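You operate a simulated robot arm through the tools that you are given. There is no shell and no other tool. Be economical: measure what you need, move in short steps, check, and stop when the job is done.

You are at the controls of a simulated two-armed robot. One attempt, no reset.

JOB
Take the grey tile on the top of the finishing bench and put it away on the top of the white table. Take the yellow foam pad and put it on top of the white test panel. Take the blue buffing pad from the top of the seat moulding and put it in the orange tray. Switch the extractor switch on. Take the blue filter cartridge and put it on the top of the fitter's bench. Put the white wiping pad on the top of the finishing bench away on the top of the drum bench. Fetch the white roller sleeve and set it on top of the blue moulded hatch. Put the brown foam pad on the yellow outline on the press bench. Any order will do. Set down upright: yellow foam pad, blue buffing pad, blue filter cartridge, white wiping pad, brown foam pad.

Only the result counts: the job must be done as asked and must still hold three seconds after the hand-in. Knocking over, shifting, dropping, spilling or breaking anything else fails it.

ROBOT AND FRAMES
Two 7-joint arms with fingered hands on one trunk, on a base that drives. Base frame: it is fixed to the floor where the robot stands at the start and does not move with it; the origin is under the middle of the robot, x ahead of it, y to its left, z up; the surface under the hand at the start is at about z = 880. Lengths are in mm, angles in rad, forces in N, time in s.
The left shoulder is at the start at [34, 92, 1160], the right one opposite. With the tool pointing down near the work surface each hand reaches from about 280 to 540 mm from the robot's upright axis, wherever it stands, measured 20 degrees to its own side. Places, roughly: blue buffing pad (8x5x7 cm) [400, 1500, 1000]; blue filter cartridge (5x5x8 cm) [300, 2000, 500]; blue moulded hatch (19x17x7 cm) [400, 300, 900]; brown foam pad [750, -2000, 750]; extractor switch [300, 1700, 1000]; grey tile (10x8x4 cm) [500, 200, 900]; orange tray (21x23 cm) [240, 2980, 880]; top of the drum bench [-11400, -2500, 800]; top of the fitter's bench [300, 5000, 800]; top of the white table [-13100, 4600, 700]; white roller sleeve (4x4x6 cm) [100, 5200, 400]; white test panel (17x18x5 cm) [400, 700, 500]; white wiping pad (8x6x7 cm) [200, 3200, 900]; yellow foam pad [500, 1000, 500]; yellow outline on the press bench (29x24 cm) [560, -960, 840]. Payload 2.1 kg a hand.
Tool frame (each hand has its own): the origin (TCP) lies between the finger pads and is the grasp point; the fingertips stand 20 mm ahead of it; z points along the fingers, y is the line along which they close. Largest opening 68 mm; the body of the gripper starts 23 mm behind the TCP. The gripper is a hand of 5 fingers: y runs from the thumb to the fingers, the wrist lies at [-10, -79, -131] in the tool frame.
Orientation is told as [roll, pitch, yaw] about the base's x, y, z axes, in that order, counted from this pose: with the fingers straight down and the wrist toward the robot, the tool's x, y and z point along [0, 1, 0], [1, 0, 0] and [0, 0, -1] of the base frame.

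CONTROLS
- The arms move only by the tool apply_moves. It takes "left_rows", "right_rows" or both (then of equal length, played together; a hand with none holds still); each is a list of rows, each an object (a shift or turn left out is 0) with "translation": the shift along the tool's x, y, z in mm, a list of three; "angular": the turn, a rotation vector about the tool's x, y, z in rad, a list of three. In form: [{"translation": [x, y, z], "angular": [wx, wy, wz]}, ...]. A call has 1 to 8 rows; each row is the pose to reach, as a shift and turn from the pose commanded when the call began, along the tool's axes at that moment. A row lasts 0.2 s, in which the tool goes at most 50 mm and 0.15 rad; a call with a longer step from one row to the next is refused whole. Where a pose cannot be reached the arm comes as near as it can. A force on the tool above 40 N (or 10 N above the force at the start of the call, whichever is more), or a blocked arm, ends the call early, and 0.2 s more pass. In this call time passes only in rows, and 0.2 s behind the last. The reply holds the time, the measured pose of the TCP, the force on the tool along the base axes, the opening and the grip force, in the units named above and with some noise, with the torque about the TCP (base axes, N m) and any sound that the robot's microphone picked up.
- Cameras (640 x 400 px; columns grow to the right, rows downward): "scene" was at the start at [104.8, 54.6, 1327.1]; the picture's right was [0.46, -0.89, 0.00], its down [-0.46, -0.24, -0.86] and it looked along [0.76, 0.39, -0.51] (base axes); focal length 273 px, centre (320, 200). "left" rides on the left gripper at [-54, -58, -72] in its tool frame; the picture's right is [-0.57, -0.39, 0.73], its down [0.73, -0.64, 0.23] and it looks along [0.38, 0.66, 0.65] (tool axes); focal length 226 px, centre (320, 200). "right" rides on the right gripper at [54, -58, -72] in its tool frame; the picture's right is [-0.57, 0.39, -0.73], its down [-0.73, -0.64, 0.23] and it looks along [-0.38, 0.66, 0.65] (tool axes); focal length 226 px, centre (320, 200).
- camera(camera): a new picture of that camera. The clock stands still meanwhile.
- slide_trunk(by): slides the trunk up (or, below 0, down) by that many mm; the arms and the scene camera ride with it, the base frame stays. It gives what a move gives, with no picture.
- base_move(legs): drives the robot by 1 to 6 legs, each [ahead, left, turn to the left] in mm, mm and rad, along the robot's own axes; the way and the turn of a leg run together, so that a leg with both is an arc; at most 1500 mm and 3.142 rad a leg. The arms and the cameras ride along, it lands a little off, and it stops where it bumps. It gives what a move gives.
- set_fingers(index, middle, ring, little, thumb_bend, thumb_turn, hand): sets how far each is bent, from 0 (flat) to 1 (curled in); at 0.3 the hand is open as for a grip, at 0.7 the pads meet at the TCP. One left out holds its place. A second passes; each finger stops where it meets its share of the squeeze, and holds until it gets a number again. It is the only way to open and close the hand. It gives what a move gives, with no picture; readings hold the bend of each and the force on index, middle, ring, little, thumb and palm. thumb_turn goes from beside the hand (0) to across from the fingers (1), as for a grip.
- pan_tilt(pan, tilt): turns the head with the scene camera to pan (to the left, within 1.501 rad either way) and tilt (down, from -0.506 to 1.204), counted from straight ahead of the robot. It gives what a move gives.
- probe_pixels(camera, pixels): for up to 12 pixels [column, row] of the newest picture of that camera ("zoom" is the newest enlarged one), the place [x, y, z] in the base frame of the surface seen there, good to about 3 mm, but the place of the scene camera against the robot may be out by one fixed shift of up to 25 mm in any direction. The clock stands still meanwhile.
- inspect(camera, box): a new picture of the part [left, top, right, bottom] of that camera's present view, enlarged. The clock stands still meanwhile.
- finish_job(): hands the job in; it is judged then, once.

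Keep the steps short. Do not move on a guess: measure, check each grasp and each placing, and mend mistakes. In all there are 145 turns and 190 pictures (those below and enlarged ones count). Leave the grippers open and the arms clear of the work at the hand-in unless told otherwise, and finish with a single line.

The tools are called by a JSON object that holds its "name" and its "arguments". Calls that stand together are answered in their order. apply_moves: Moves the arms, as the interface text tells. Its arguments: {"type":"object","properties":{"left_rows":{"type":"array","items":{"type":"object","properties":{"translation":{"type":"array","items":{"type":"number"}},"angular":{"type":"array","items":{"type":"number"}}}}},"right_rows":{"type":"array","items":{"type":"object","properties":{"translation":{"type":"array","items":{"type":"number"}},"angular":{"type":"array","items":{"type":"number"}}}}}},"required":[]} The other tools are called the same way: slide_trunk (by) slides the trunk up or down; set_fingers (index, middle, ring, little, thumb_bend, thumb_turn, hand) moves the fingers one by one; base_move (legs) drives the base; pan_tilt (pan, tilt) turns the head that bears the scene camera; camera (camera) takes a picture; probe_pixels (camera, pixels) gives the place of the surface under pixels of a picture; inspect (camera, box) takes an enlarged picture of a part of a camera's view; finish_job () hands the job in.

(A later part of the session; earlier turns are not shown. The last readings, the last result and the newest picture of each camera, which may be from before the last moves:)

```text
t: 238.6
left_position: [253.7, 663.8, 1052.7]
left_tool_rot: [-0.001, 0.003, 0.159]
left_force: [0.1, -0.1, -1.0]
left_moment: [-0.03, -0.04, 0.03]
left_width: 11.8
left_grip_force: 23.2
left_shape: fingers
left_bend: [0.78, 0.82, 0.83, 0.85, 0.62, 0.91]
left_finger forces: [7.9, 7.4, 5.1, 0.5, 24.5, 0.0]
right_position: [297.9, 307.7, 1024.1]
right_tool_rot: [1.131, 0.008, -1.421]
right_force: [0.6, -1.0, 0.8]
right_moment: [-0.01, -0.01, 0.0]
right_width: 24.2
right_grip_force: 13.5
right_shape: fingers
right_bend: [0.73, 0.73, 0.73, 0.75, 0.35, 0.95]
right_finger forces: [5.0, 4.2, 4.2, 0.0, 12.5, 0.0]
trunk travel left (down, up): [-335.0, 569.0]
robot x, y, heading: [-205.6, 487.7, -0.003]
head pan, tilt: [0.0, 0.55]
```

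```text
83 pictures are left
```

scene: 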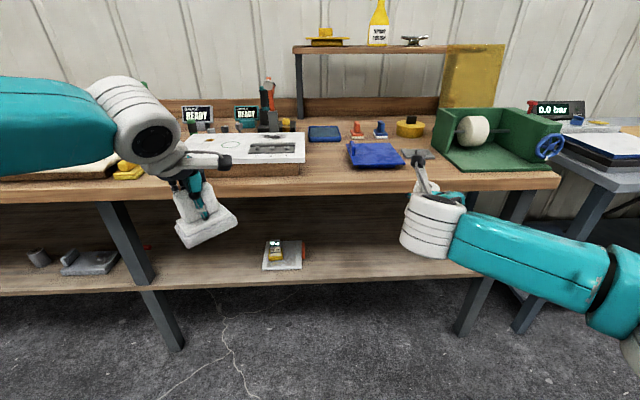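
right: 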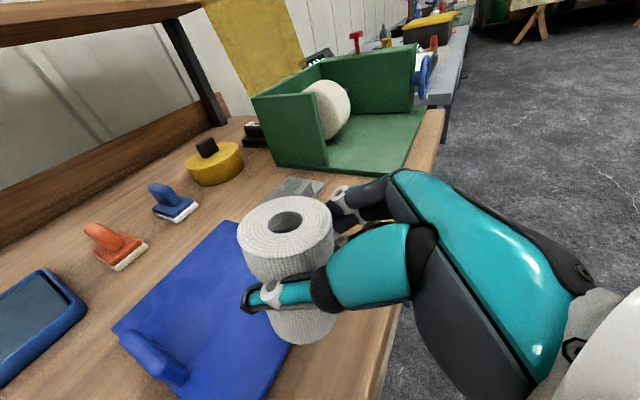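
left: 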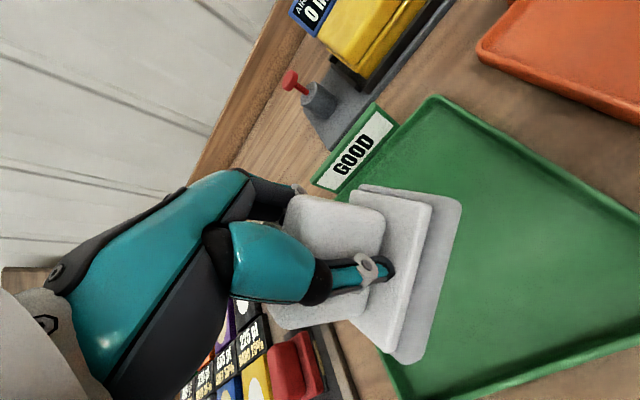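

{"name": "probe_pixels", "arguments": {"camera": "right", "pixels": [[115, 328], [225, 224], [200, 290], [240, 370], [155, 360], [215, 260], [275, 370], [260, 350], [300, 190]]}}

```text
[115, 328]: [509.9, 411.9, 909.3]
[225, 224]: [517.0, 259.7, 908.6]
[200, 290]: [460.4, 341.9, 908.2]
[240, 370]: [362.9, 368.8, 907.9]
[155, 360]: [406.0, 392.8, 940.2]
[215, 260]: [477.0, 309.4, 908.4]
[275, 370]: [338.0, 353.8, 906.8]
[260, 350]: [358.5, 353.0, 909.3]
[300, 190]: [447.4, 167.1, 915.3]
```

Hatch top z 908.5, centre ≈(420,320). Move in 109 mm and lower.

{"name": "base_move", "arguments": {"legs": [[109, 6, 0.003]]}}

{"name": "apply_moves", "arguments": {"right_rows": [{"translation": [-32, 0, 15]}, {"translation": [-60, 0, 28]}]}}

{"name": "camera", "arguments": {"camera": "right"}}

```text
t: 239.8
left_position: [360.1, 670.0, 1051.8]
left_tool_rot: [0.0, 0.003, 0.162]
left_force: [0.2, -0.9, -1.4]
left_moment: [0.03, -0.01, -0.08]
left_width: 11.5
left_grip_force: 23.0
left_shape: fingers
left_bend: [0.78, 0.82, 0.83, 0.85, 0.62, 0.91]
left_finger forces: [7.8, 7.3, 5.2, 0.6, 24.6, 0.1]
right_position: [406.8, 313.5, 1024.0]
right_tool_rot: [1.131, 0.009, -1.422]
right_force: [0.5, 0.2, -0.5]
right_moment: [-0.04, -0.02, -0.02]
right_width: 24.0
right_grip_force: 13.4
right_shape: fingers
right_bend: [0.73, 0.73, 0.73, 0.75, 0.35, 0.95]
right_finger forces: [5.0, 4.1, 4.2, 0.0, 12.5, 0.0]
trunk travel left (down, up): [-335.0, 569.0]
robot x, y, heading: [-100.3, 499.2, -0.006]
head pan, tilt: [0.0, 0.55]
```

```text
t: 240.3
left_position: [361.8, 670.7, 1052.9]
left_tool_rot: [0.0, 0.003, 0.16]
left_force: [0.3, -0.6, -0.6]
left_moment: [-0.03, -0.04, -0.01]
left_width: 11.7
left_grip_force: 22.9
left_shape: fingers
left_bend: [0.78, 0.82, 0.83, 0.85, 0.62, 0.91]
left_finger forces: [7.9, 7.4, 5.3, 0.5, 24.6, 0.0]
right_position: [407.2, 314.7, 956.8]
right_tool_rot: [1.135, 0.008, -1.42]
right_force: [0.4, 0.1, -0.1]
right_moment: [-0.01, 0.01, 0.01]
right_width: 24.3
right_grip_force: 12.9
right_shape: fingers
right_bend: [0.73, 0.73, 0.73, 0.75, 0.35, 0.95]
right_finger forces: [5.0, 4.1, 4.2, 0.1, 12.5, 0.0]
trunk travel left (down, up): [-335.0, 569.0]
robot x, y, heading: [-99.8, 493.2, -0.005]
head pan, tilt: [0.0, 0.55]
```

```text
82 pictures are left
```

right: 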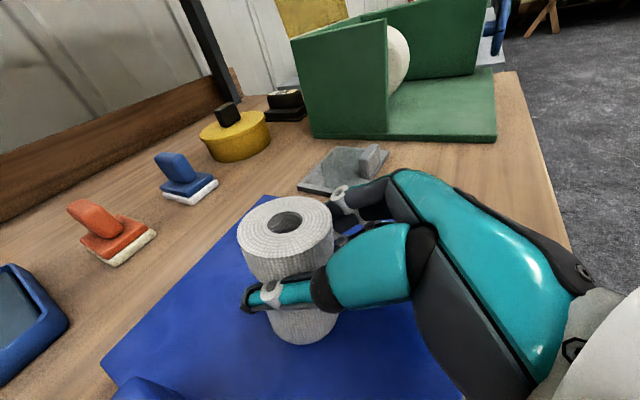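

{"name": "apply_moves", "arguments": {"right_rows": [{"translation": [-2.7, 0, 1.3]}, {"translation": [-5.4, 0, 2.6]}, {"translation": [-8, 0, 3.8]}, {"translation": [-10.6, 0, 5]}]}}

```text
t: 241.3
left_position: [360.8, 670.0, 1053.5]
left_tool_rot: [0.0, 0.002, 0.161]
left_force: [-0.5, -0.2, -0.3]
left_moment: [0.01, -0.02, 0.01]
left_width: 11.7
left_grip_force: 22.8
left_shape: fingers
left_bend: [0.78, 0.82, 0.83, 0.85, 0.62, 0.91]
left_finger forces: [7.8, 7.4, 5.2, 0.5, 24.5, 0.1]
right_position: [407.4, 315.2, 948.4]
right_tool_rot: [1.138, 0.005, -1.422]
right_force: [0.4, -0.5, 11.5]
right_moment: [-0.03, -0.12, 0.04]
right_width: 24.1
right_grip_force: 13.7
right_shape: fingers
right_bend: [0.73, 0.73, 0.74, 0.75, 0.35, 0.93]
right_finger forces: [4.5, 4.3, 4.3, 0.0, 14.1, 0.0]
trunk travel left (down, up): [-335.0, 569.0]
robot x, y, heading: [-95.2, 497.2, 0.004]
head pan, tilt: [0.0, 0.55]
```

Contact on the hatch. Release and withdraw level.

{"name": "set_fingers", "arguments": {"hand": "right", "index": 0.2, "middle": 0.2, "ring": 0.2, "little": 0.2, "thumb_bend": 0.2, "thumb_turn": 0.98}}

{"name": "base_move", "arguments": {"legs": [[-130, 0, 0]]}}

{"name": "camera", "arguments": {"camera": "right"}}

```text
t: 242.3
left_position: [361.0, 670.2, 1052.2]
left_tool_rot: [0.001, 0.003, 0.162]
left_force: [0.1, 0.8, -0.6]
left_moment: [0.01, -0.01, 0.03]
left_width: 11.8
left_grip_force: 23.1
left_shape: fingers
left_bend: [0.78, 0.82, 0.83, 0.85, 0.62, 0.91]
left_finger forces: [7.8, 7.4, 5.2, 0.5, 24.5, 0.1]
right_position: [406.7, 313.3, 946.7]
right_tool_rot: [1.131, 0.008, -1.42]
right_force: [0.2, -0.7, -0.1]
right_moment: [-0.02, -0.01, 0.0]
right_width: 77.3
right_grip_force: 0.0
right_shape: fingers
right_bend: [0.2, 0.2, 0.2, 0.2, 0.2, 0.95]
right_finger forces: [0.0, 0.0, 0.0, 0.0, 0.0, 0.0]
trunk travel left (down, up): [-335.0, 569.0]
robot x, y, heading: [-97.0, 498.1, 0.001]
head pan, tilt: [0.0, 0.55]
```

```text
t: 243.6
left_position: [230.2, 670.5, 1052.5]
left_tool_rot: [0.0, 0.003, 0.159]
left_force: [-0.3, -0.8, -0.9]
left_moment: [0.02, -0.04, 0.0]
left_width: 11.6
left_grip_force: 22.9
left_shape: fingers
left_bend: [0.78, 0.82, 0.83, 0.85, 0.62, 0.91]
left_finger forces: [7.8, 7.4, 5.2, 0.5, 24.6, 0.0]
right_position: [277.8, 314.5, 945.8]
right_tool_rot: [1.133, 0.009, -1.418]
right_force: [0.4, 0.1, 0.5]
right_moment: [0.01, 0.0, -0.01]
right_width: 77.4
right_grip_force: 0.0
right_shape: fingers
right_bend: [0.2, 0.2, 0.2, 0.2, 0.2, 0.95]
right_finger forces: [0.1, 0.0, 0.0, 0.1, 0.0, 0.0]
trunk travel left (down, up): [-335.0, 569.0]
robot x, y, heading: [-230.0, 497.6, 0.001]
head pan, tilt: [0.0, 0.55]
```

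```text
81 pictures are left
```

right: 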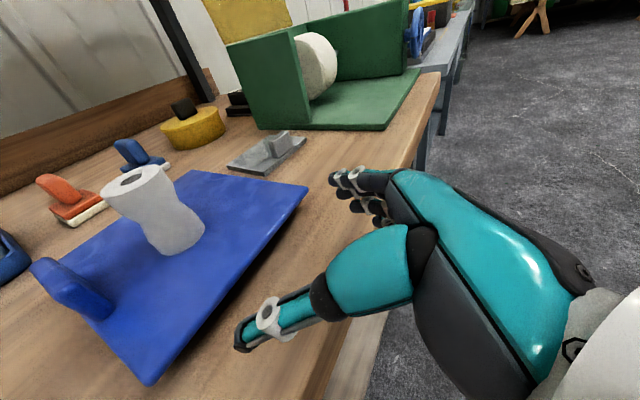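

Sleeve stands on the hatch. Turn the right hand back to straight-down yaw 0 for the tile, raising both hands.

{"name": "apply_moves", "arguments": {"right_rows": [{"translation": [30, 0, -14], "angular": [0.0665, -0.0774, -0.1045]}, {"translation": [60, 0, -28], "angular": [0.133, -0.1548, -0.209]}, {"translation": [91, 0, -42], "angular": [0.1995, -0.2322, -0.3135]}, {"translation": [91, 0, -42], "angular": [0.266, -0.3096, -0.418]}, {"translation": [91, 0, -42], "angular": [0.3325, -0.387, -0.5225]}, {"translation": [91, 0, -42], "angular": [0.399, -0.4644, -0.627]}, {"translation": [91, 0, -42], "angular": [0.4655, -0.5418, -0.7315]}, {"translation": [91, 0, -42], "angular": [0.532, -0.6192, -0.836]}], "left_rows": [{"translation": [0, 0, -12]}, {"translation": [0, 0, -24]}, {"translation": [0, 0, -36]}, {"translation": [0, 0, -48]}, {"translation": [0, 0, -60]}, {"translation": [0, 0, -72]}, {"translation": [0, 0, -80]}, {"translation": [0, 0, -80]}]}}

{"name": "apply_moves", "arguments": {"right_rows": [{"angular": [0.0665, -0.0774, -0.1045]}, {"angular": [0.133, -0.1548, -0.209]}, {"angular": [0.1995, -0.2322, -0.3135]}, {"angular": [0.266, -0.3096, -0.418]}]}}

{"name": "base_move", "arguments": {"legs": [[0, -165, 0], [150, 0, 0]]}}

{"name": "camera", "arguments": {"camera": "right"}}

```text
t: 245.4
left_position: [230.7, 670.7, 1131.0]
left_tool_rot: [0.0, 0.001, 0.162]
left_force: [0.3, 0.1, -1.0]
left_moment: [-0.02, -0.05, 0.02]
left_width: 11.8
left_grip_force: 22.4
left_shape: fingers
left_bend: [0.78, 0.82, 0.83, 0.85, 0.62, 0.91]
left_finger forces: [7.8, 7.4, 5.0, 0.4, 24.5, 0.1]
right_position: [277.3, 313.6, 1047.0]
right_tool_rot: [0.366, -0.184, -0.458]
right_force: [0.4, -0.3, 0.5]
right_moment: [-0.04, -0.03, -0.01]
right_width: 77.5
right_grip_force: 0.1
right_shape: fingers
right_bend: [0.2, 0.2, 0.2, 0.2, 0.2, 0.95]
right_finger forces: [0.0, 0.0, 0.0, 0.0, 0.0, 0.0]
trunk travel left (down, up): [-335.0, 569.0]
robot x, y, heading: [-227.3, 496.8, -0.005]
head pan, tilt: [0.0, 0.55]
```

```text
t: 246.4
left_position: [230.7, 671.3, 1132.7]
left_tool_rot: [0.002, 0.001, 0.161]
left_force: [0.1, 0.4, -0.1]
left_moment: [0.01, -0.01, 0.01]
left_width: 11.8
left_grip_force: 23.0
left_shape: fingers
left_bend: [0.78, 0.82, 0.83, 0.85, 0.62, 0.91]
left_finger forces: [8.0, 7.3, 5.1, 0.4, 24.5, 0.0]
right_position: [276.8, 314.0, 1047.4]
right_tool_rot: [0.007, 0.001, 0.001]
right_force: [-0.4, 0.5, 0.1]
right_moment: [0.01, -0.04, -0.04]
right_width: 77.4
right_grip_force: 0.1
right_shape: fingers
right_bend: [0.2, 0.2, 0.2, 0.2, 0.2, 0.95]
right_finger forces: [0.0, 0.0, 0.1, 0.1, 0.0, 0.1]
trunk travel left (down, up): [-335.0, 569.0]
robot x, y, heading: [-228.1, 498.4, 0.001]
head pan, tilt: [0.0, 0.55]
```

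```text
t: 248.9
left_position: [383.3, 505.9, 1131.8]
left_tool_rot: [0.0, 0.0, 0.16]
left_force: [0.9, -0.4, -1.0]
left_moment: [0.0, 0.01, 0.01]
left_width: 11.6
left_grip_force: 22.7
left_shape: fingers
left_bend: [0.78, 0.82, 0.83, 0.85, 0.62, 0.91]
left_finger forces: [7.8, 7.5, 5.1, 0.5, 24.6, 0.0]
right_position: [429.2, 147.5, 1046.8]
right_tool_rot: [0.008, 0.003, 0.002]
right_force: [-1.3, -0.6, -0.2]
right_moment: [0.01, -0.05, 0.02]
right_width: 77.4
right_grip_force: 0.0
right_shape: fingers
right_bend: [0.2, 0.2, 0.2, 0.2, 0.2, 0.95]
right_finger forces: [0.1, 0.0, 0.1, 0.0, 0.0, 0.1]
trunk travel left (down, up): [-335.0, 569.0]
robot x, y, heading: [-79.6, 332.0, -0.001]
head pan, tilt: [0.0, 0.55]
```

```text
80 pictures are left
```

right: 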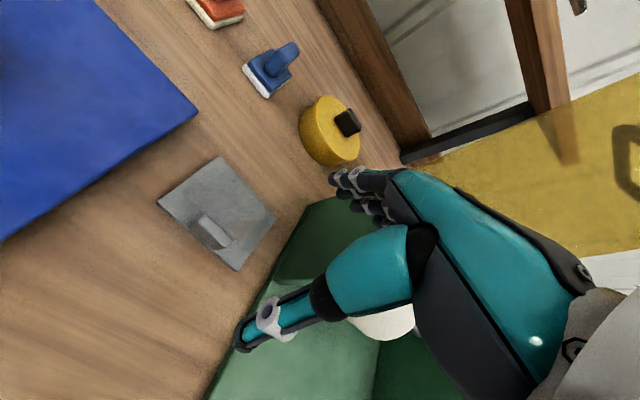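

{"name": "inspect", "arguments": {"camera": "right", "box": [150, 150, 290, 280]}}

{"name": "probe_pixels", "arguments": {"camera": "right", "pixels": [[200, 218], [206, 213], [230, 241], [215, 232], [210, 240], [222, 248], [160, 205], [220, 158], [235, 268], [310, 208], [275, 270], [305, 270]]}}

```text
3.08 times, centred on (220, 215) of right
```

zoom: 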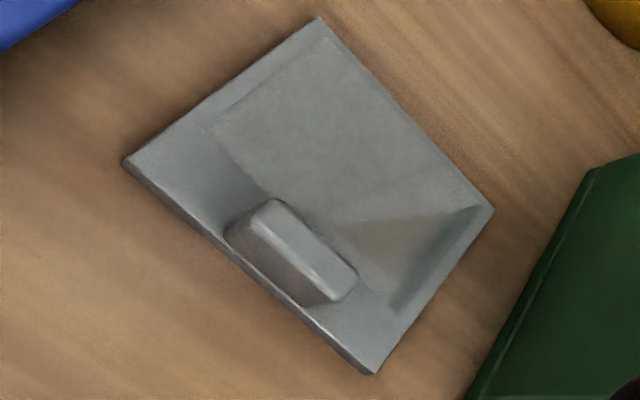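

```text
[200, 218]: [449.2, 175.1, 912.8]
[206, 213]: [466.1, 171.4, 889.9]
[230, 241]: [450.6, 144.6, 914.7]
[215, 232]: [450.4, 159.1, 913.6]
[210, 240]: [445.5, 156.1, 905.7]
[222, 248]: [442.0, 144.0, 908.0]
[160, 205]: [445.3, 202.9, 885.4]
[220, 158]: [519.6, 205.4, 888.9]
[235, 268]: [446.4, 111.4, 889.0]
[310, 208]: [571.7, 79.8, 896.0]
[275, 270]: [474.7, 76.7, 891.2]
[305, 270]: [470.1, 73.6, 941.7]
```

Handle centre (451,160), top 914. Step base in 60 mm and descend; set opening back to 0.3.

{"name": "base_move", "arguments": {"legs": [[60, 12, 0]]}}

{"name": "set_fingers", "arguments": {"hand": "right", "index": 0.3, "middle": 0.3, "ring": 0.3, "little": 0.3, "thumb_bend": 0.3, "thumb_turn": 0.98}}

{"name": "apply_moves", "arguments": {"right_rows": [{"translation": [0, -38, 0]}, {"translation": [0, -38, 40]}, {"translation": [0, -38, 80]}, {"translation": [0, -38, 100]}]}}

{"name": "camera", "arguments": {"camera": "right"}}

```text
t: 249.8
left_position: [443.0, 517.7, 1130.9]
left_tool_rot: [0.001, 0.004, 0.163]
left_force: [-0.7, 0.4, -1.3]
left_moment: [-0.01, 0.01, -0.03]
left_width: 11.5
left_grip_force: 22.3
left_shape: fingers
left_bend: [0.78, 0.82, 0.83, 0.85, 0.62, 0.91]
left_finger forces: [7.8, 7.5, 5.1, 0.4, 24.7, 0.1]
right_position: [489.3, 162.7, 1046.2]
right_tool_rot: [0.007, 0.002, 0.003]
right_force: [0.2, 0.4, 0.2]
right_moment: [0.0, 0.0, -0.02]
right_width: 77.0
right_grip_force: 0.1
right_shape: fingers
right_bend: [0.2, 0.2, 0.2, 0.2, 0.2, 0.95]
right_finger forces: [0.0, 0.0, 0.0, 0.1, 0.0, 0.0]
trunk travel left (down, up): [-335.0, 569.0]
robot x, y, heading: [-20.0, 342.5, 0.005]
head pan, tilt: [0.0, 0.55]
```

```text
t: 250.8
left_position: [441.6, 518.3, 1130.0]
left_tool_rot: [0.002, 0.002, 0.163]
left_force: [0.5, 0.2, -0.7]
left_moment: [0.01, -0.02, 0.01]
left_width: 11.5
left_grip_force: 22.8
left_shape: fingers
left_bend: [0.78, 0.82, 0.83, 0.85, 0.62, 0.91]
left_finger forces: [7.7, 7.4, 5.2, 0.5, 24.7, 0.0]
right_position: [489.6, 162.0, 1047.0]
right_tool_rot: [0.006, 0.002, 0.003]
right_force: [-0.5, 0.0, 0.0]
right_moment: [0.02, 0.0, 0.0]
right_width: 62.8
right_grip_force: 0.0
right_shape: fingers
right_bend: [0.3, 0.3, 0.3, 0.3, 0.3, 0.96]
right_finger forces: [0.1, 0.0, 0.0, 0.0, 0.1, 0.0]
trunk travel left (down, up): [-335.0, 569.0]
robot x, y, heading: [-15.2, 342.8, 0.002]
head pan, tilt: [0.0, 0.55]
```

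```text
t: 251.8
left_position: [441.5, 518.3, 1131.4]
left_tool_rot: [-0.001, 0.001, 0.163]
left_force: [-0.5, 0.8, -0.9]
left_moment: [-0.03, -0.04, -0.01]
left_width: 11.5
left_grip_force: 22.9
left_shape: fingers
left_bend: [0.78, 0.82, 0.83, 0.85, 0.62, 0.91]
left_finger forces: [7.8, 7.4, 5.1, 0.4, 24.6, 0.1]
right_position: [451.4, 163.4, 946.3]
right_tool_rot: [0.006, 0.0, 0.002]
right_force: [0.2, -0.1, 0.3]
right_moment: [0.02, 0.01, 0.04]
right_width: 63.1
right_grip_force: 0.1
right_shape: fingers
right_bend: [0.3, 0.3, 0.3, 0.3, 0.3, 0.96]
right_finger forces: [0.0, 0.0, 0.1, 0.1, 0.0, 0.0]
trunk travel left (down, up): [-335.0, 569.0]
robot x, y, heading: [-20.5, 346.3, 0.002]
head pan, tilt: [0.0, 0.55]
```

```text
78 pictures are left
```

right: 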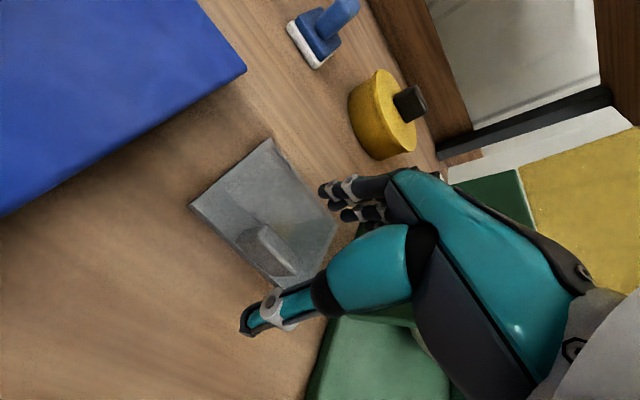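

{"name": "apply_moves", "arguments": {"right_rows": [{"translation": [-3, 0, 20]}, {"translation": [-3, 0, 36]}]}}

{"name": "camera", "arguments": {"camera": "right"}}

```text
t: 252.4
left_position: [441.4, 517.1, 1130.6]
left_tool_rot: [0.001, 0.002, 0.162]
left_force: [-0.6, 0.2, -1.0]
left_moment: [-0.01, 0.0, 0.0]
left_width: 11.7
left_grip_force: 22.2
left_shape: fingers
left_bend: [0.78, 0.82, 0.83, 0.85, 0.62, 0.91]
left_finger forces: [7.7, 7.5, 5.2, 0.4, 24.5, 0.0]
right_position: [450.9, 159.3, 909.4]
right_tool_rot: [0.008, 0.001, 0.003]
right_force: [0.2, 0.3, -0.2]
right_moment: [-0.05, -0.01, -0.04]
right_width: 62.7
right_grip_force: 0.1
right_shape: fingers
right_bend: [0.3, 0.3, 0.3, 0.3, 0.3, 0.96]
right_finger forces: [0.0, 0.0, 0.0, 0.0, 0.0, 0.0]
trunk travel left (down, up): [-335.0, 569.0]
robot x, y, heading: [-16.5, 339.2, 0.001]
head pan, tilt: [0.0, 0.55]
```

```text
77 pictures are left
```

right: 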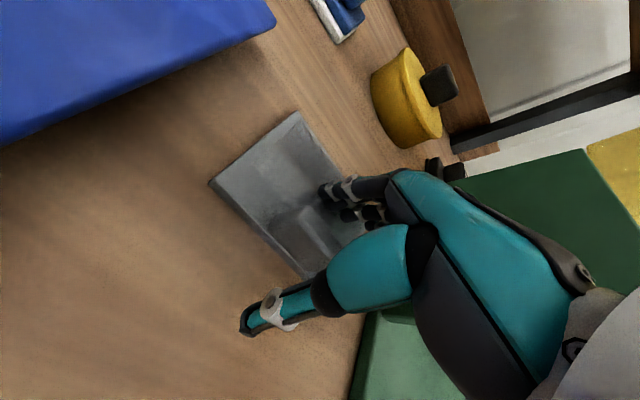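

{"name": "set_fingers", "arguments": {"hand": "right", "index": 0.85, "middle": 0.85, "ring": 0.85, "little": 0.85, "thumb_bend": 0.85}}

{"name": "apply_moves", "arguments": {"right_rows": [{"translation": [0, 0, -20]}, {"translation": [0, 0, -50]}, {"translation": [0, 0, -90]}]}}

{"name": "camera", "arguments": {"camera": "right"}}

```text
t: 253.4
left_position: [441.4, 518.1, 1131.9]
left_tool_rot: [0.0, 0.002, 0.164]
left_force: [0.3, -0.3, -0.7]
left_moment: [0.0, -0.02, -0.02]
left_width: 11.6
left_grip_force: 22.6
left_shape: fingers
left_bend: [0.78, 0.82, 0.83, 0.85, 0.62, 0.91]
left_finger forces: [7.8, 7.5, 5.1, 0.4, 24.5, 0.0]
right_position: [450.4, 158.2, 910.3]
right_tool_rot: [0.006, 0.003, 0.003]
right_force: [-0.3, 0.1, -0.3]
right_moment: [-0.01, 0.04, -0.03]
right_width: 4.6
right_grip_force: 15.7
right_shape: fingers
right_bend: [0.79, 0.83, 0.84, 0.85, 0.64, 0.93]
right_finger forces: [8.7, 5.9, 1.5, 0.1, 15.4, 0.1]
trunk travel left (down, up): [-335.0, 569.0]
robot x, y, heading: [-18.3, 341.5, 0.003]
head pan, tilt: [0.0, 0.55]
```

```text
t: 254.2
left_position: [441.8, 517.9, 1131.6]
left_tool_rot: [-0.001, 0.001, 0.162]
left_force: [-0.1, 0.4, -0.8]
left_moment: [-0.02, -0.01, 0.0]
left_width: 11.7
left_grip_force: 22.3
left_shape: fingers
left_bend: [0.78, 0.82, 0.83, 0.85, 0.62, 0.91]
left_finger forces: [7.9, 7.4, 5.1, 0.4, 24.5, 0.0]
right_position: [451.0, 158.5, 1000.1]
right_tool_rot: [0.005, 0.0, 0.002]
right_force: [0.2, -0.4, -0.4]
right_moment: [-0.01, 0.02, 0.0]
right_width: 4.6
right_grip_force: 14.4
right_shape: fingers
right_bend: [0.8, 0.84, 0.85, 0.85, 0.63, 0.93]
right_finger forces: [8.8, 5.9, 0.0, 0.1, 14.9, 0.0]
trunk travel left (down, up): [-335.0, 569.0]
robot x, y, heading: [-16.6, 344.7, 0.001]
head pan, tilt: [0.0, 0.55]
```

```text
76 pictures are left
```

right: 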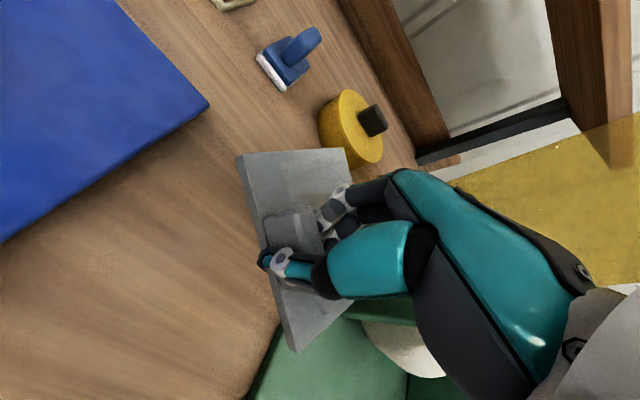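

Tile held. Raise it, back off and turn around to look for the far tables.

{"name": "apply_moves", "arguments": {"right_rows": [{"translation": [0, 0, -40]}, {"translation": [0, 0, -80]}]}}

{"name": "base_move", "arguments": {"legs": [[-750, 0, 0], [0, 0, 1.5708], [0, 0, 1.5708]]}}

{"name": "pan_tilt", "arguments": {"pan": 0.0, "tilt": 0.15}}

{"name": "camera", "arguments": {"camera": "scene"}}

```text
t: 254.8
left_position: [440.5, 518.6, 1131.5]
left_tool_rot: [0.0, 0.0, 0.162]
left_force: [0.3, 0.1, -1.0]
left_moment: [0.01, 0.0, 0.01]
left_width: 11.6
left_grip_force: 22.8
left_shape: fingers
left_bend: [0.78, 0.82, 0.83, 0.85, 0.62, 0.91]
left_finger forces: [7.8, 7.5, 5.1, 0.4, 24.7, 0.0]
right_position: [451.6, 158.9, 1079.2]
right_tool_rot: [0.007, 0.003, 0.002]
right_force: [-0.3, -0.1, -1.4]
right_moment: [0.03, 0.03, -0.01]
right_width: 4.3
right_grip_force: 14.9
right_shape: fingers
right_bend: [0.8, 0.84, 0.85, 0.85, 0.63, 0.93]
right_finger forces: [8.7, 5.8, 0.0, 0.0, 14.8, 0.0]
trunk travel left (down, up): [-335.0, 569.0]
robot x, y, heading: [-17.5, 346.1, 0.003]
head pan, tilt: [0.0, 0.55]
```

```text
t: 266.6
left_position: [-1209.7, 149.2, 1131.0]
left_tool_rot: [-0.001, 0.002, -2.943]
left_force: [0.4, 0.1, -0.8]
left_moment: [0.0, 0.0, -0.06]
left_width: 11.1
left_grip_force: 20.7
left_shape: fingers
left_bend: [0.78, 0.82, 0.83, 0.85, 0.62, 0.91]
left_finger forces: [8.1, 6.9, 4.4, 0.1, 22.8, 0.0]
right_position: [-1232.5, 507.3, 1079.1]
right_tool_rot: [0.005, 0.003, -3.105]
right_force: [0.0, -0.4, 0.2]
right_moment: [0.03, -0.03, -0.02]
right_width: 4.1
right_grip_force: 12.8
right_shape: fingers
right_bend: [0.8, 0.84, 0.85, 0.85, 0.64, 0.93]
right_finger forces: [7.6, 5.0, 0.0, 0.0, 12.8, 0.0]
trunk travel left (down, up): [-335.0, 569.0]
robot x, y, heading: [-757.3, 339.8, -3.106]
head pan, tilt: [0.0, 0.55]
```

```text
t: 267.4
left_position: [-1210.1, 148.9, 1131.6]
left_tool_rot: [0.0, 0.0, -2.943]
left_force: [-0.9, 0.2, -0.2]
left_moment: [0.01, 0.01, -0.02]
left_width: 11.3
left_grip_force: 21.0
left_shape: fingers
left_bend: [0.78, 0.82, 0.83, 0.85, 0.62, 0.91]
left_finger forces: [8.2, 6.9, 4.3, 0.1, 22.7, 0.0]
right_position: [-1233.6, 507.9, 1078.8]
right_tool_rot: [0.006, 0.002, -3.105]
right_force: [-1.3, 0.4, -0.8]
right_moment: [-0.02, -0.02, 0.0]
right_width: 4.0
right_grip_force: 12.5
right_shape: fingers
right_bend: [0.8, 0.84, 0.85, 0.85, 0.64, 0.93]
right_finger forces: [7.7, 5.0, 0.0, 0.1, 12.7, 0.0]
trunk travel left (down, up): [-335.0, 569.0]
robot x, y, heading: [-756.5, 339.7, -3.103]
head pan, tilt: [0.0, 0.15]
```

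```text
75 pictures are left
```

scene: 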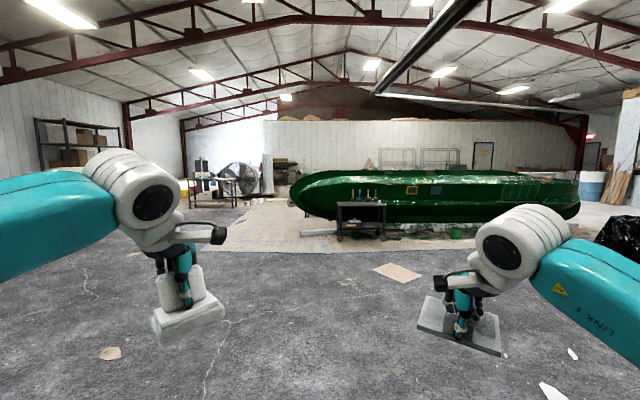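

Tighten the right grip, and probe the surroundings for a route.

{"name": "set_fingers", "arguments": {"hand": "right", "index": 1.0, "middle": 1.0, "ring": 1.0, "little": 1.0, "thumb_bend": 1.0}}

{"name": "probe_pixels", "arguments": {"camera": "scene", "pixels": [[215, 185], [205, 205], [240, 180], [295, 195], [345, 210], [360, 235], [400, 190], [575, 200], [590, 185], [267, 180], [230, 235], [170, 180]]}}

{"name": "inspect", "arguments": {"camera": "scene", "box": [170, 140, 330, 240]}}

{"name": "inspect", "arguments": {"camera": "scene", "box": [480, 100, 640, 220]}}

```text
t: 268.4
left_position: [-1209.4, 148.7, 1130.6]
left_tool_rot: [0.001, 0.001, -2.943]
left_force: [0.6, -0.7, -0.7]
left_moment: [0.04, 0.04, 0.0]
left_width: 11.3
left_grip_force: 20.8
left_shape: fingers
left_bend: [0.78, 0.82, 0.83, 0.85, 0.62, 0.91]
left_finger forces: [8.2, 7.0, 4.4, 0.0, 22.7, 0.0]
right_position: [-1233.3, 508.4, 1079.0]
right_tool_rot: [0.008, 0.001, -3.104]
right_force: [-0.1, -0.5, -0.8]
right_moment: [-0.02, -0.02, 0.05]
right_width: 15.6
right_grip_force: 25.9
right_shape: fingers
right_bend: [1.0, 1.0, 1.0, 1.0, 0.79, 0.94]
right_finger forces: [19.1, 6.6, 0.0, 0.0, 26.1, 0.0]
trunk travel left (down, up): [-335.0, 569.0]
robot x, y, heading: [-754.7, 338.1, -3.107]
head pan, tilt: [0.0, 0.15]
```

```text
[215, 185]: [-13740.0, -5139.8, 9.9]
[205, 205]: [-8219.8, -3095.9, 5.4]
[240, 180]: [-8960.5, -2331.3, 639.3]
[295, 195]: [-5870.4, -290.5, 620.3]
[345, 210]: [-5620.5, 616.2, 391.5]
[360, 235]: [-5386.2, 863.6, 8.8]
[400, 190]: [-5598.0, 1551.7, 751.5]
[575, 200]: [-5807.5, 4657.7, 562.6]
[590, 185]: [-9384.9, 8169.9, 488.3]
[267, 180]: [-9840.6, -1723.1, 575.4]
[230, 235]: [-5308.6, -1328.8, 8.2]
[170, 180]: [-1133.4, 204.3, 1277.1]
```

```text
4.00 times, centred on (250, 190) of scene
```

zoom: 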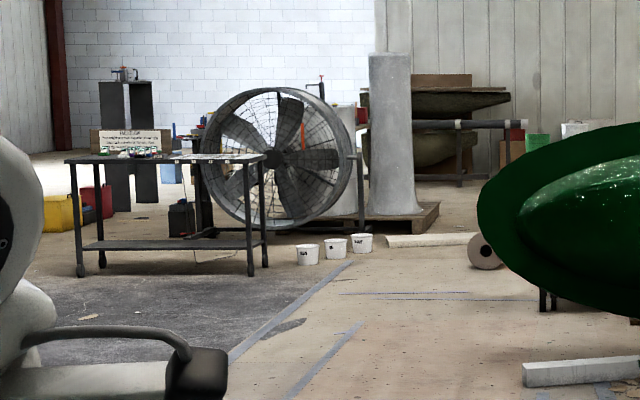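

```text
3.33 times, centred on (560, 160) of scene
```

zoom: 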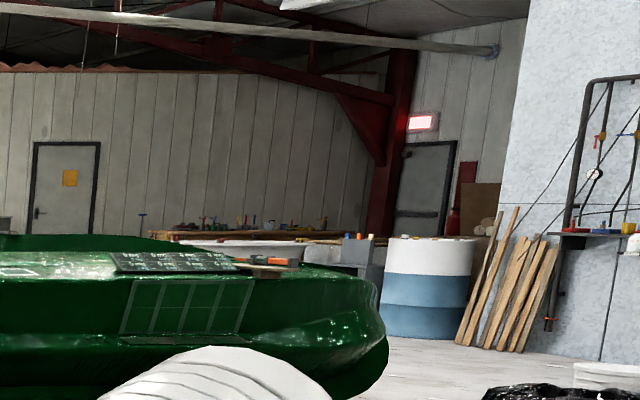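

A boat hull blocks the middle; a table and fan are ahead-left. Look further left before driving.

{"name": "pan_tilt", "arguments": {"pan": 0.75, "tilt": 0.15}}

{"name": "camera", "arguments": {"camera": "scene"}}

```text
t: 269.5
left_position: [-1209.3, 149.6, 1131.0]
left_tool_rot: [-0.001, 0.002, -2.942]
left_force: [0.7, 0.1, -0.5]
left_moment: [0.02, -0.01, 0.01]
left_width: 11.1
left_grip_force: 21.3
left_shape: fingers
left_bend: [0.78, 0.82, 0.83, 0.85, 0.62, 0.91]
left_finger forces: [8.0, 6.8, 4.5, 0.0, 22.6, 0.1]
right_position: [-1232.4, 508.3, 1079.3]
right_tool_rot: [0.006, 0.001, -3.105]
right_force: [-0.6, 0.5, -0.3]
right_moment: [0.01, -0.02, -0.01]
right_width: 15.7
right_grip_force: 26.0
right_shape: fingers
right_bend: [1.0, 1.0, 1.0, 1.0, 0.79, 0.94]
right_finger forces: [19.1, 6.7, 0.1, 0.1, 26.1, 0.0]
trunk travel left (down, up): [-335.0, 569.0]
robot x, y, heading: [-756.8, 340.2, -3.106]
head pan, tilt: [0.75, 0.15]
```

```text
72 pictures are left
```

scene: 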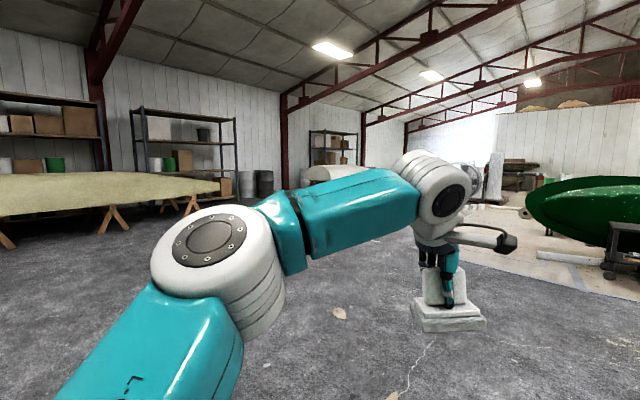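

Trestles are far left (y<−5500); the diagonal to ≈(−6000,−3900) is clear floor. Drive.

{"name": "base_move", "arguments": {"legs": [[1080, 810, 0], [1080, 810, 0], [1080, 810, 0], [1080, 810, 0], [1080, 810, 0]]}}

{"name": "pan_tilt", "arguments": {"pan": -0.1, "tilt": 0.1}}

{"name": "camera", "arguments": {"camera": "scene"}}

```text
t: 301.9
left_position: [-6537.1, -4047.5, 1132.3]
left_tool_rot: [-0.001, 0.002, -2.974]
left_force: [-0.3, -0.5, -1.5]
left_moment: [0.02, -0.02, -0.02]
left_width: 11.0
left_grip_force: 21.7
left_shape: fingers
left_bend: [0.78, 0.82, 0.83, 0.85, 0.62, 0.91]
left_finger forces: [8.0, 7.0, 4.4, 0.1, 23.3, 0.0]
right_position: [-6549.6, -3687.8, 1079.8]
right_tool_rot: [0.007, 0.002, -3.133]
right_force: [-0.1, 0.2, -1.1]
right_moment: [-0.01, 0.0, 0.04]
right_width: 15.6
right_grip_force: 26.3
right_shape: fingers
right_bend: [1.0, 1.0, 1.0, 1.0, 0.79, 0.94]
right_finger forces: [19.3, 6.5, 0.0, 0.1, 26.1, 0.1]
trunk travel left (down, up): [-335.0, 569.0]
robot x, y, heading: [-6078.4, -3868.2, -3.139]
head pan, tilt: [0.75, 0.15]
```

```text
t: 303.0
left_position: [-6537.3, -4046.1, 1130.8]
left_tool_rot: [0.0, 0.001, -2.971]
left_force: [-0.2, 0.1, -0.5]
left_moment: [-0.02, -0.01, 0.0]
left_width: 10.9
left_grip_force: 22.0
left_shape: fingers
left_bend: [0.78, 0.82, 0.83, 0.85, 0.62, 0.91]
left_finger forces: [8.0, 7.0, 4.5, 0.1, 23.5, 0.0]
right_position: [-6550.5, -3687.3, 1079.4]
right_tool_rot: [0.006, 0.003, -3.132]
right_force: [-0.1, 0.0, -0.7]
right_moment: [-0.03, -0.03, 0.01]
right_width: 15.9
right_grip_force: 25.7
right_shape: fingers
right_bend: [1.0, 1.0, 1.0, 1.0, 0.79, 0.94]
right_finger forces: [19.1, 6.4, 0.0, 0.0, 26.0, 0.0]
trunk travel left (down, up): [-335.0, 569.0]
robot x, y, heading: [-6078.7, -3871.6, -3.134]
head pan, tilt: [-0.099, 0.099]
```

```text
71 pictures are left
```

scene: 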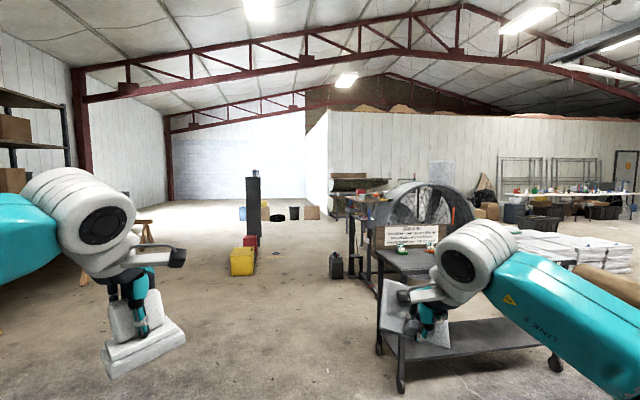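

{"name": "probe_pixels", "arguments": {"camera": "scene", "pixels": [[400, 385], [378, 260], [350, 215], [335, 265], [242, 265], [252, 205], [570, 195], [340, 188], [310, 215], [420, 210], [300, 260], [520, 195]]}}

{"name": "inspect", "arguments": {"camera": "scene", "box": [310, 150, 470, 250]}}

```text
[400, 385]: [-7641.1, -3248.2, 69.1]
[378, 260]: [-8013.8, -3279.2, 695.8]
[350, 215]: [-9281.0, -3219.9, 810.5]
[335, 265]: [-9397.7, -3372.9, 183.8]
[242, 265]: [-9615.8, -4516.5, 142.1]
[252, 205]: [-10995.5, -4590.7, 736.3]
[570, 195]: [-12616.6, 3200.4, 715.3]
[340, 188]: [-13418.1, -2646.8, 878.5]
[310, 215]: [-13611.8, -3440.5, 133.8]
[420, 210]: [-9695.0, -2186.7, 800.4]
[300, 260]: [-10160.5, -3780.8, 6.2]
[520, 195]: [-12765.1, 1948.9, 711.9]
```

```text
4.00 times, centred on (390, 200) of scene
```

zoom: 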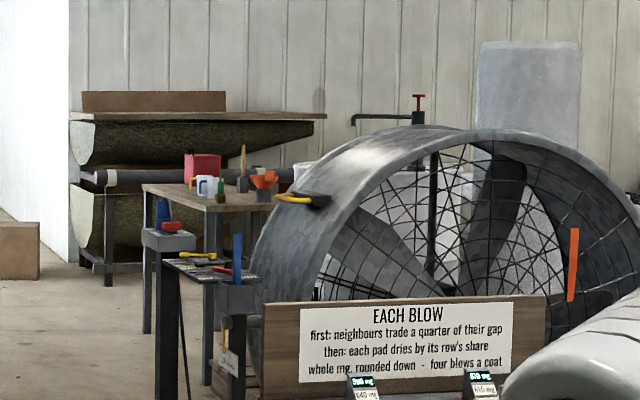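

Drum bench seems to be behind the fan, right of the lane; drive along the lane y≈−3900.

{"name": "base_move", "arguments": {"legs": [[1400, 0, 0], [1400, 0, 0], [1400, 0, 0]]}}

{"name": "pan_tilt", "arguments": {"pan": -0.75, "tilt": 0.35}}

{"name": "camera", "arguments": {"camera": "scene"}}

```text
t: 323.2
left_position: [-10731.8, -4161.5, 1132.6]
left_tool_rot: [-0.002, 0.0, -2.956]
left_force: [0.0, -0.2, -0.9]
left_moment: [-0.03, 0.01, 0.02]
left_width: 11.0
left_grip_force: 21.4
left_shape: fingers
left_bend: [0.78, 0.82, 0.83, 0.85, 0.62, 0.91]
left_finger forces: [8.1, 7.2, 4.5, 0.1, 23.6, 0.0]
right_position: [-10750.4, -3802.5, 1079.1]
right_tool_rot: [0.006, -0.001, -3.118]
right_force: [-1.0, -0.2, -0.8]
right_moment: [-0.03, -0.05, 0.01]
right_width: 15.9
right_grip_force: 25.5
right_shape: fingers
right_bend: [1.0, 1.0, 1.0, 1.0, 0.79, 0.94]
right_finger forces: [19.2, 6.4, 0.1, 0.0, 26.2, 0.0]
trunk travel left (down, up): [-335.0, 569.0]
robot x, y, heading: [-10275.4, -3976.5, -3.116]
head pan, tilt: [-0.099, 0.099]
```

```text
t: 324.2
left_position: [-10732.6, -4164.2, 1132.8]
left_tool_rot: [-0.001, 0.0, -2.957]
left_force: [-0.7, 0.4, -0.9]
left_moment: [-0.03, 0.01, 0.03]
left_width: 10.8
left_grip_force: 21.8
left_shape: fingers
left_bend: [0.78, 0.82, 0.83, 0.85, 0.62, 0.91]
left_finger forces: [7.9, 7.0, 4.5, 0.1, 23.7, 0.0]
right_position: [-10750.1, -3805.4, 1080.4]
right_tool_rot: [0.005, 0.001, -3.117]
right_force: [1.0, -0.3, -0.6]
right_moment: [0.03, 0.01, 0.01]
right_width: 15.9
right_grip_force: 26.3
right_shape: fingers
right_bend: [1.0, 1.0, 1.0, 1.0, 0.79, 0.94]
right_finger forces: [19.3, 6.4, 0.0, 0.0, 26.2, 0.0]
trunk travel left (down, up): [-335.0, 569.0]
robot x, y, heading: [-10277.9, -3975.7, -3.115]
head pan, tilt: [-0.75, 0.351]
```

```text
69 pictures are left
```

scene: 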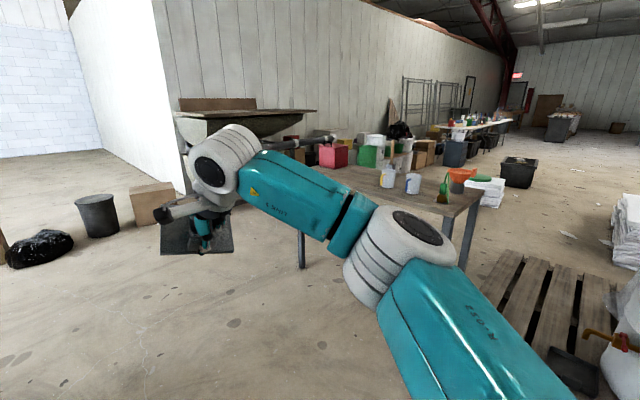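

{"name": "probe_pixels", "arguments": {"camera": "scene", "pixels": [[330, 155], [385, 180], [412, 185], [442, 192], [425, 200], [460, 175], [470, 205], [300, 265], [362, 177], [375, 200], [480, 195], [520, 170]]}}

{"name": "inspect", "arguments": {"camera": "scene", "box": [290, 120, 530, 270]}}

```text
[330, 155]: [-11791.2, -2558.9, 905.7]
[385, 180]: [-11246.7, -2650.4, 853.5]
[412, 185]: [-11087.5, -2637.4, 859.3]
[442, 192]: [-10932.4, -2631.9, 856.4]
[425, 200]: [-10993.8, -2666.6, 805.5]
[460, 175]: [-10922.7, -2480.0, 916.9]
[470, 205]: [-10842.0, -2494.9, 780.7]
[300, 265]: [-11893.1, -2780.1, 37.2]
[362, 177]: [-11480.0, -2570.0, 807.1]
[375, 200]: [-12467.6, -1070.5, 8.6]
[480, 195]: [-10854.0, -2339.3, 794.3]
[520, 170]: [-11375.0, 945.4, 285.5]
```

```text
2.67 times, centred on (410, 195) of scene
```

zoom: 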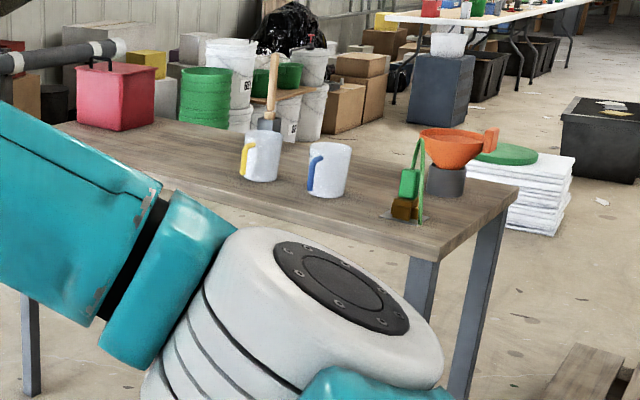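

The bench top is at z≈797 with free space at x≈−11500. Drive beside it and turn to face it.

{"name": "base_move", "arguments": {"legs": [[1042, -304, 0], [0, 0, -1.597], [350, 0, 0]]}}

{"name": "pan_tilt", "arguments": {"pan": 0.1, "tilt": 0.55}}

{"name": "camera", "arguments": {"camera": "scene"}}

{"name": "camera", "arguments": {"camera": "left"}}

```text
t: 335.6
left_position: [-11488.4, -2882.8, 1130.4]
left_tool_rot: [-0.003, 0.003, 1.715]
left_force: [-0.4, 0.4, -0.5]
left_moment: [0.01, -0.01, -0.02]
left_width: 11.0
left_grip_force: 20.8
left_shape: fingers
left_bend: [0.78, 0.82, 0.83, 0.85, 0.62, 0.91]
left_finger forces: [8.1, 6.9, 4.0, 0.1, 22.1, 0.0]
right_position: [-11129.3, -2879.8, 1079.4]
right_tool_rot: [0.005, 0.003, 1.553]
right_force: [-0.8, 0.3, -0.7]
right_moment: [-0.03, -0.02, -0.02]
right_width: 16.0
right_grip_force: 24.3
right_shape: fingers
right_bend: [1.0, 1.0, 1.0, 1.0, 0.79, 0.94]
right_finger forces: [18.7, 5.6, 0.0, 0.1, 24.4, 0.1]
trunk travel left (down, up): [-335.0, 569.0]
robot x, y, heading: [-11319.2, -3344.3, 1.556]
head pan, tilt: [-0.75, 0.351]
```

```text
t: 336.7
left_position: [-11490.6, -2882.5, 1130.3]
left_tool_rot: [-0.005, 0.003, 1.714]
left_force: [0.4, 0.0, -1.3]
left_moment: [0.04, -0.01, 0.01]
left_width: 10.8
left_grip_force: 20.7
left_shape: fingers
left_bend: [0.78, 0.82, 0.83, 0.85, 0.62, 0.91]
left_finger forces: [8.1, 6.8, 4.0, 0.0, 22.1, 0.0]
right_position: [-11128.4, -2880.2, 1079.2]
right_tool_rot: [0.004, 0.002, 1.553]
right_force: [0.2, 0.2, -0.1]
right_moment: [-0.01, 0.0, 0.03]
right_width: 15.9
right_grip_force: 24.5
right_shape: fingers
right_bend: [1.0, 1.0, 1.0, 1.0, 0.79, 0.94]
right_finger forces: [18.6, 5.5, 0.0, 0.0, 24.4, 0.0]
trunk travel left (down, up): [-335.0, 569.0]
robot x, y, heading: [-11323.2, -3346.5, 1.555]
head pan, tilt: [0.099, 0.55]
```

```text
67 pictures are left
```

scene: 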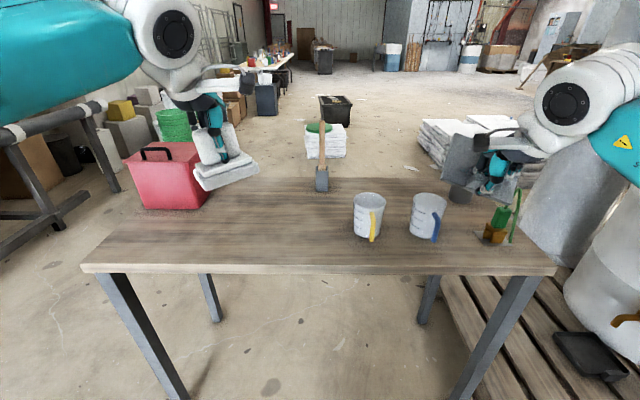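

```text
66 pictures are left
```

left: 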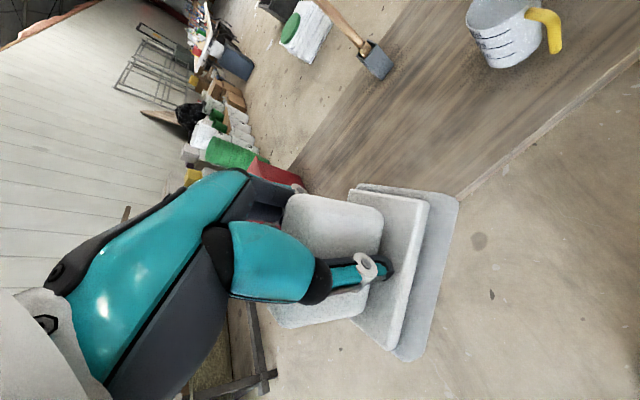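

{"name": "probe_pixels", "arguments": {"camera": "left", "pixels": [[420, 140], [380, 130], [460, 195], [457, 200], [400, 358], [370, 188], [425, 205], [385, 345], [375, 60], [510, 40]]}}

{"name": "probe_pixels", "arguments": {"camera": "scene", "pixels": [[270, 235], [320, 180], [170, 200], [365, 230], [300, 268], [200, 187], [258, 170], [230, 155]]}}

```text
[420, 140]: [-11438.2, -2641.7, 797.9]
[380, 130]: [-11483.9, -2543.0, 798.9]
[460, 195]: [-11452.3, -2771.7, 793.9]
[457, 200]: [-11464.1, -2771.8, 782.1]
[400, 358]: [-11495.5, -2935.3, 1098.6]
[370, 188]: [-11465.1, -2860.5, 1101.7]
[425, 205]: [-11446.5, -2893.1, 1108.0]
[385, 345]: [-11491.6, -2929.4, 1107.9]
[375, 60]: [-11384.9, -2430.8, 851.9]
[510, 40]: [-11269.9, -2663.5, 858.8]
```

```text
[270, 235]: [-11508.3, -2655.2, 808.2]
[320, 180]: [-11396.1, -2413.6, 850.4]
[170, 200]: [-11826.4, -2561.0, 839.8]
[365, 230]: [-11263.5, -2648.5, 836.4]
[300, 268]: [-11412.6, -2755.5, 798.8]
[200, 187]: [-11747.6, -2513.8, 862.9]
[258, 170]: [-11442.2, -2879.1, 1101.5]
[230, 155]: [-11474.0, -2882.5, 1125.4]
```

Target (−11500,−2640), top z 798. Drive in 240 mm, raise the right hand, lower trunk 80.

{"name": "apply_moves", "arguments": {"right_rows": [{"translation": [0, 0, -35]}, {"translation": [0, 0, -70]}]}}

{"name": "base_move", "arguments": {"legs": [[240, 12, 0.015]]}}

{"name": "slide_trunk", "arguments": {"by": -80}}

{"name": "apply_moves", "arguments": {"left_rows": [{"translation": [0, 0, 45]}, {"translation": [0, 0, 90]}, {"translation": [0, 0, 135]}, {"translation": [0, 0, 175]}]}}

{"name": "camera", "arguments": {"camera": "left"}}

```text
t: 337.3
left_position: [-11489.0, -2882.6, 1131.5]
left_tool_rot: [-0.003, 0.003, 1.715]
left_force: [-0.1, 0.7, -1.5]
left_moment: [0.04, -0.01, -0.01]
left_width: 10.9
left_grip_force: 20.5
left_shape: fingers
left_bend: [0.78, 0.82, 0.83, 0.85, 0.62, 0.91]
left_finger forces: [8.0, 6.9, 4.3, 0.1, 22.3, 0.0]
right_position: [-11130.6, -2879.2, 1151.0]
right_tool_rot: [0.001, 0.002, 1.553]
right_force: [0.0, -0.4, -0.6]
right_moment: [-0.03, 0.0, 0.04]
right_width: 16.3
right_grip_force: 24.4
right_shape: fingers
right_bend: [1.0, 1.0, 1.0, 1.0, 0.79, 0.94]
right_finger forces: [19.9, 5.2, 0.0, 0.1, 25.3, 0.0]
trunk travel left (down, up): [-335.0, 569.0]
robot x, y, heading: [-11317.8, -3342.6, 1.554]
head pan, tilt: [0.099, 0.55]
```

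```text
t: 339.1
left_position: [-11506.1, -2641.6, 1130.3]
left_tool_rot: [-0.003, 0.002, 1.73]
left_force: [-0.2, -0.2, 0.6]
left_moment: [0.02, 0.0, 0.0]
left_width: 10.7
left_grip_force: 20.8
left_shape: fingers
left_bend: [0.78, 0.82, 0.83, 0.85, 0.62, 0.91]
left_finger forces: [7.9, 6.9, 4.1, 0.1, 22.2, 0.0]
right_position: [-11146.3, -2633.4, 1149.5]
right_tool_rot: [0.004, 0.002, 1.568]
right_force: [0.0, 0.1, -0.4]
right_moment: [-0.02, 0.0, 0.01]
right_width: 16.3
right_grip_force: 25.2
right_shape: fingers
right_bend: [1.0, 1.0, 1.0, 1.0, 0.79, 0.94]
right_finger forces: [19.8, 5.2, 0.1, 0.0, 25.1, 0.1]
trunk travel left (down, up): [-335.0, 569.0]
robot x, y, heading: [-11328.8, -3100.8, 1.568]
head pan, tilt: [0.099, 0.55]
```

```text
t: 340.3
left_position: [-11505.4, -2642.1, 1052.1]
left_tool_rot: [-0.004, 0.003, 1.729]
left_force: [-0.4, -0.2, -1.3]
left_moment: [0.04, -0.01, 0.0]
left_width: 11.0
left_grip_force: 20.9
left_shape: fingers
left_bend: [0.78, 0.82, 0.83, 0.85, 0.62, 0.91]
left_finger forces: [7.8, 7.0, 4.1, 0.0, 22.4, 0.0]
right_position: [-11146.2, -2634.1, 1070.3]
right_tool_rot: [0.003, -0.002, 1.566]
right_force: [0.1, -0.4, -0.5]
right_moment: [0.01, 0.0, 0.01]
right_width: 16.2
right_grip_force: 25.7
right_shape: fingers
right_bend: [1.0, 1.0, 1.0, 1.0, 0.79, 0.94]
right_finger forces: [20.0, 5.1, 0.0, 0.0, 25.3, 0.0]
trunk travel left (down, up): [-255.0, 649.0]
robot x, y, heading: [-11329.0, -3104.3, 1.571]
head pan, tilt: [0.099, 0.55]
```

```text
t: 341.3
left_position: [-11505.3, -2641.6, 876.4]
left_tool_rot: [-0.003, 0.002, 1.728]
left_force: [-0.4, 1.3, -0.7]
left_moment: [0.01, 0.0, 0.03]
left_width: 10.8
left_grip_force: 20.5
left_shape: fingers
left_bend: [0.78, 0.82, 0.84, 0.85, 0.62, 0.91]
left_finger forces: [8.2, 6.6, 4.1, 0.0, 20.9, 0.0]
right_position: [-11145.8, -2633.1, 1069.1]
right_tool_rot: [0.004, 0.004, 1.568]
right_force: [-0.6, 0.2, -0.7]
right_moment: [-0.02, 0.01, -0.01]
right_width: 16.2
right_grip_force: 25.4
right_shape: fingers
right_bend: [1.0, 1.0, 1.0, 1.0, 0.79, 0.94]
right_finger forces: [20.0, 5.1, 0.0, 0.0, 25.5, 0.0]
trunk travel left (down, up): [-255.0, 649.0]
robot x, y, heading: [-11333.4, -3102.3, 1.571]
head pan, tilt: [0.099, 0.55]
```

```text
65 pictures are left
```

left: 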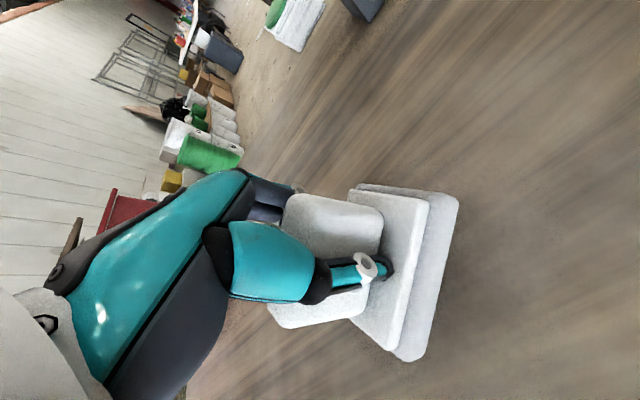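

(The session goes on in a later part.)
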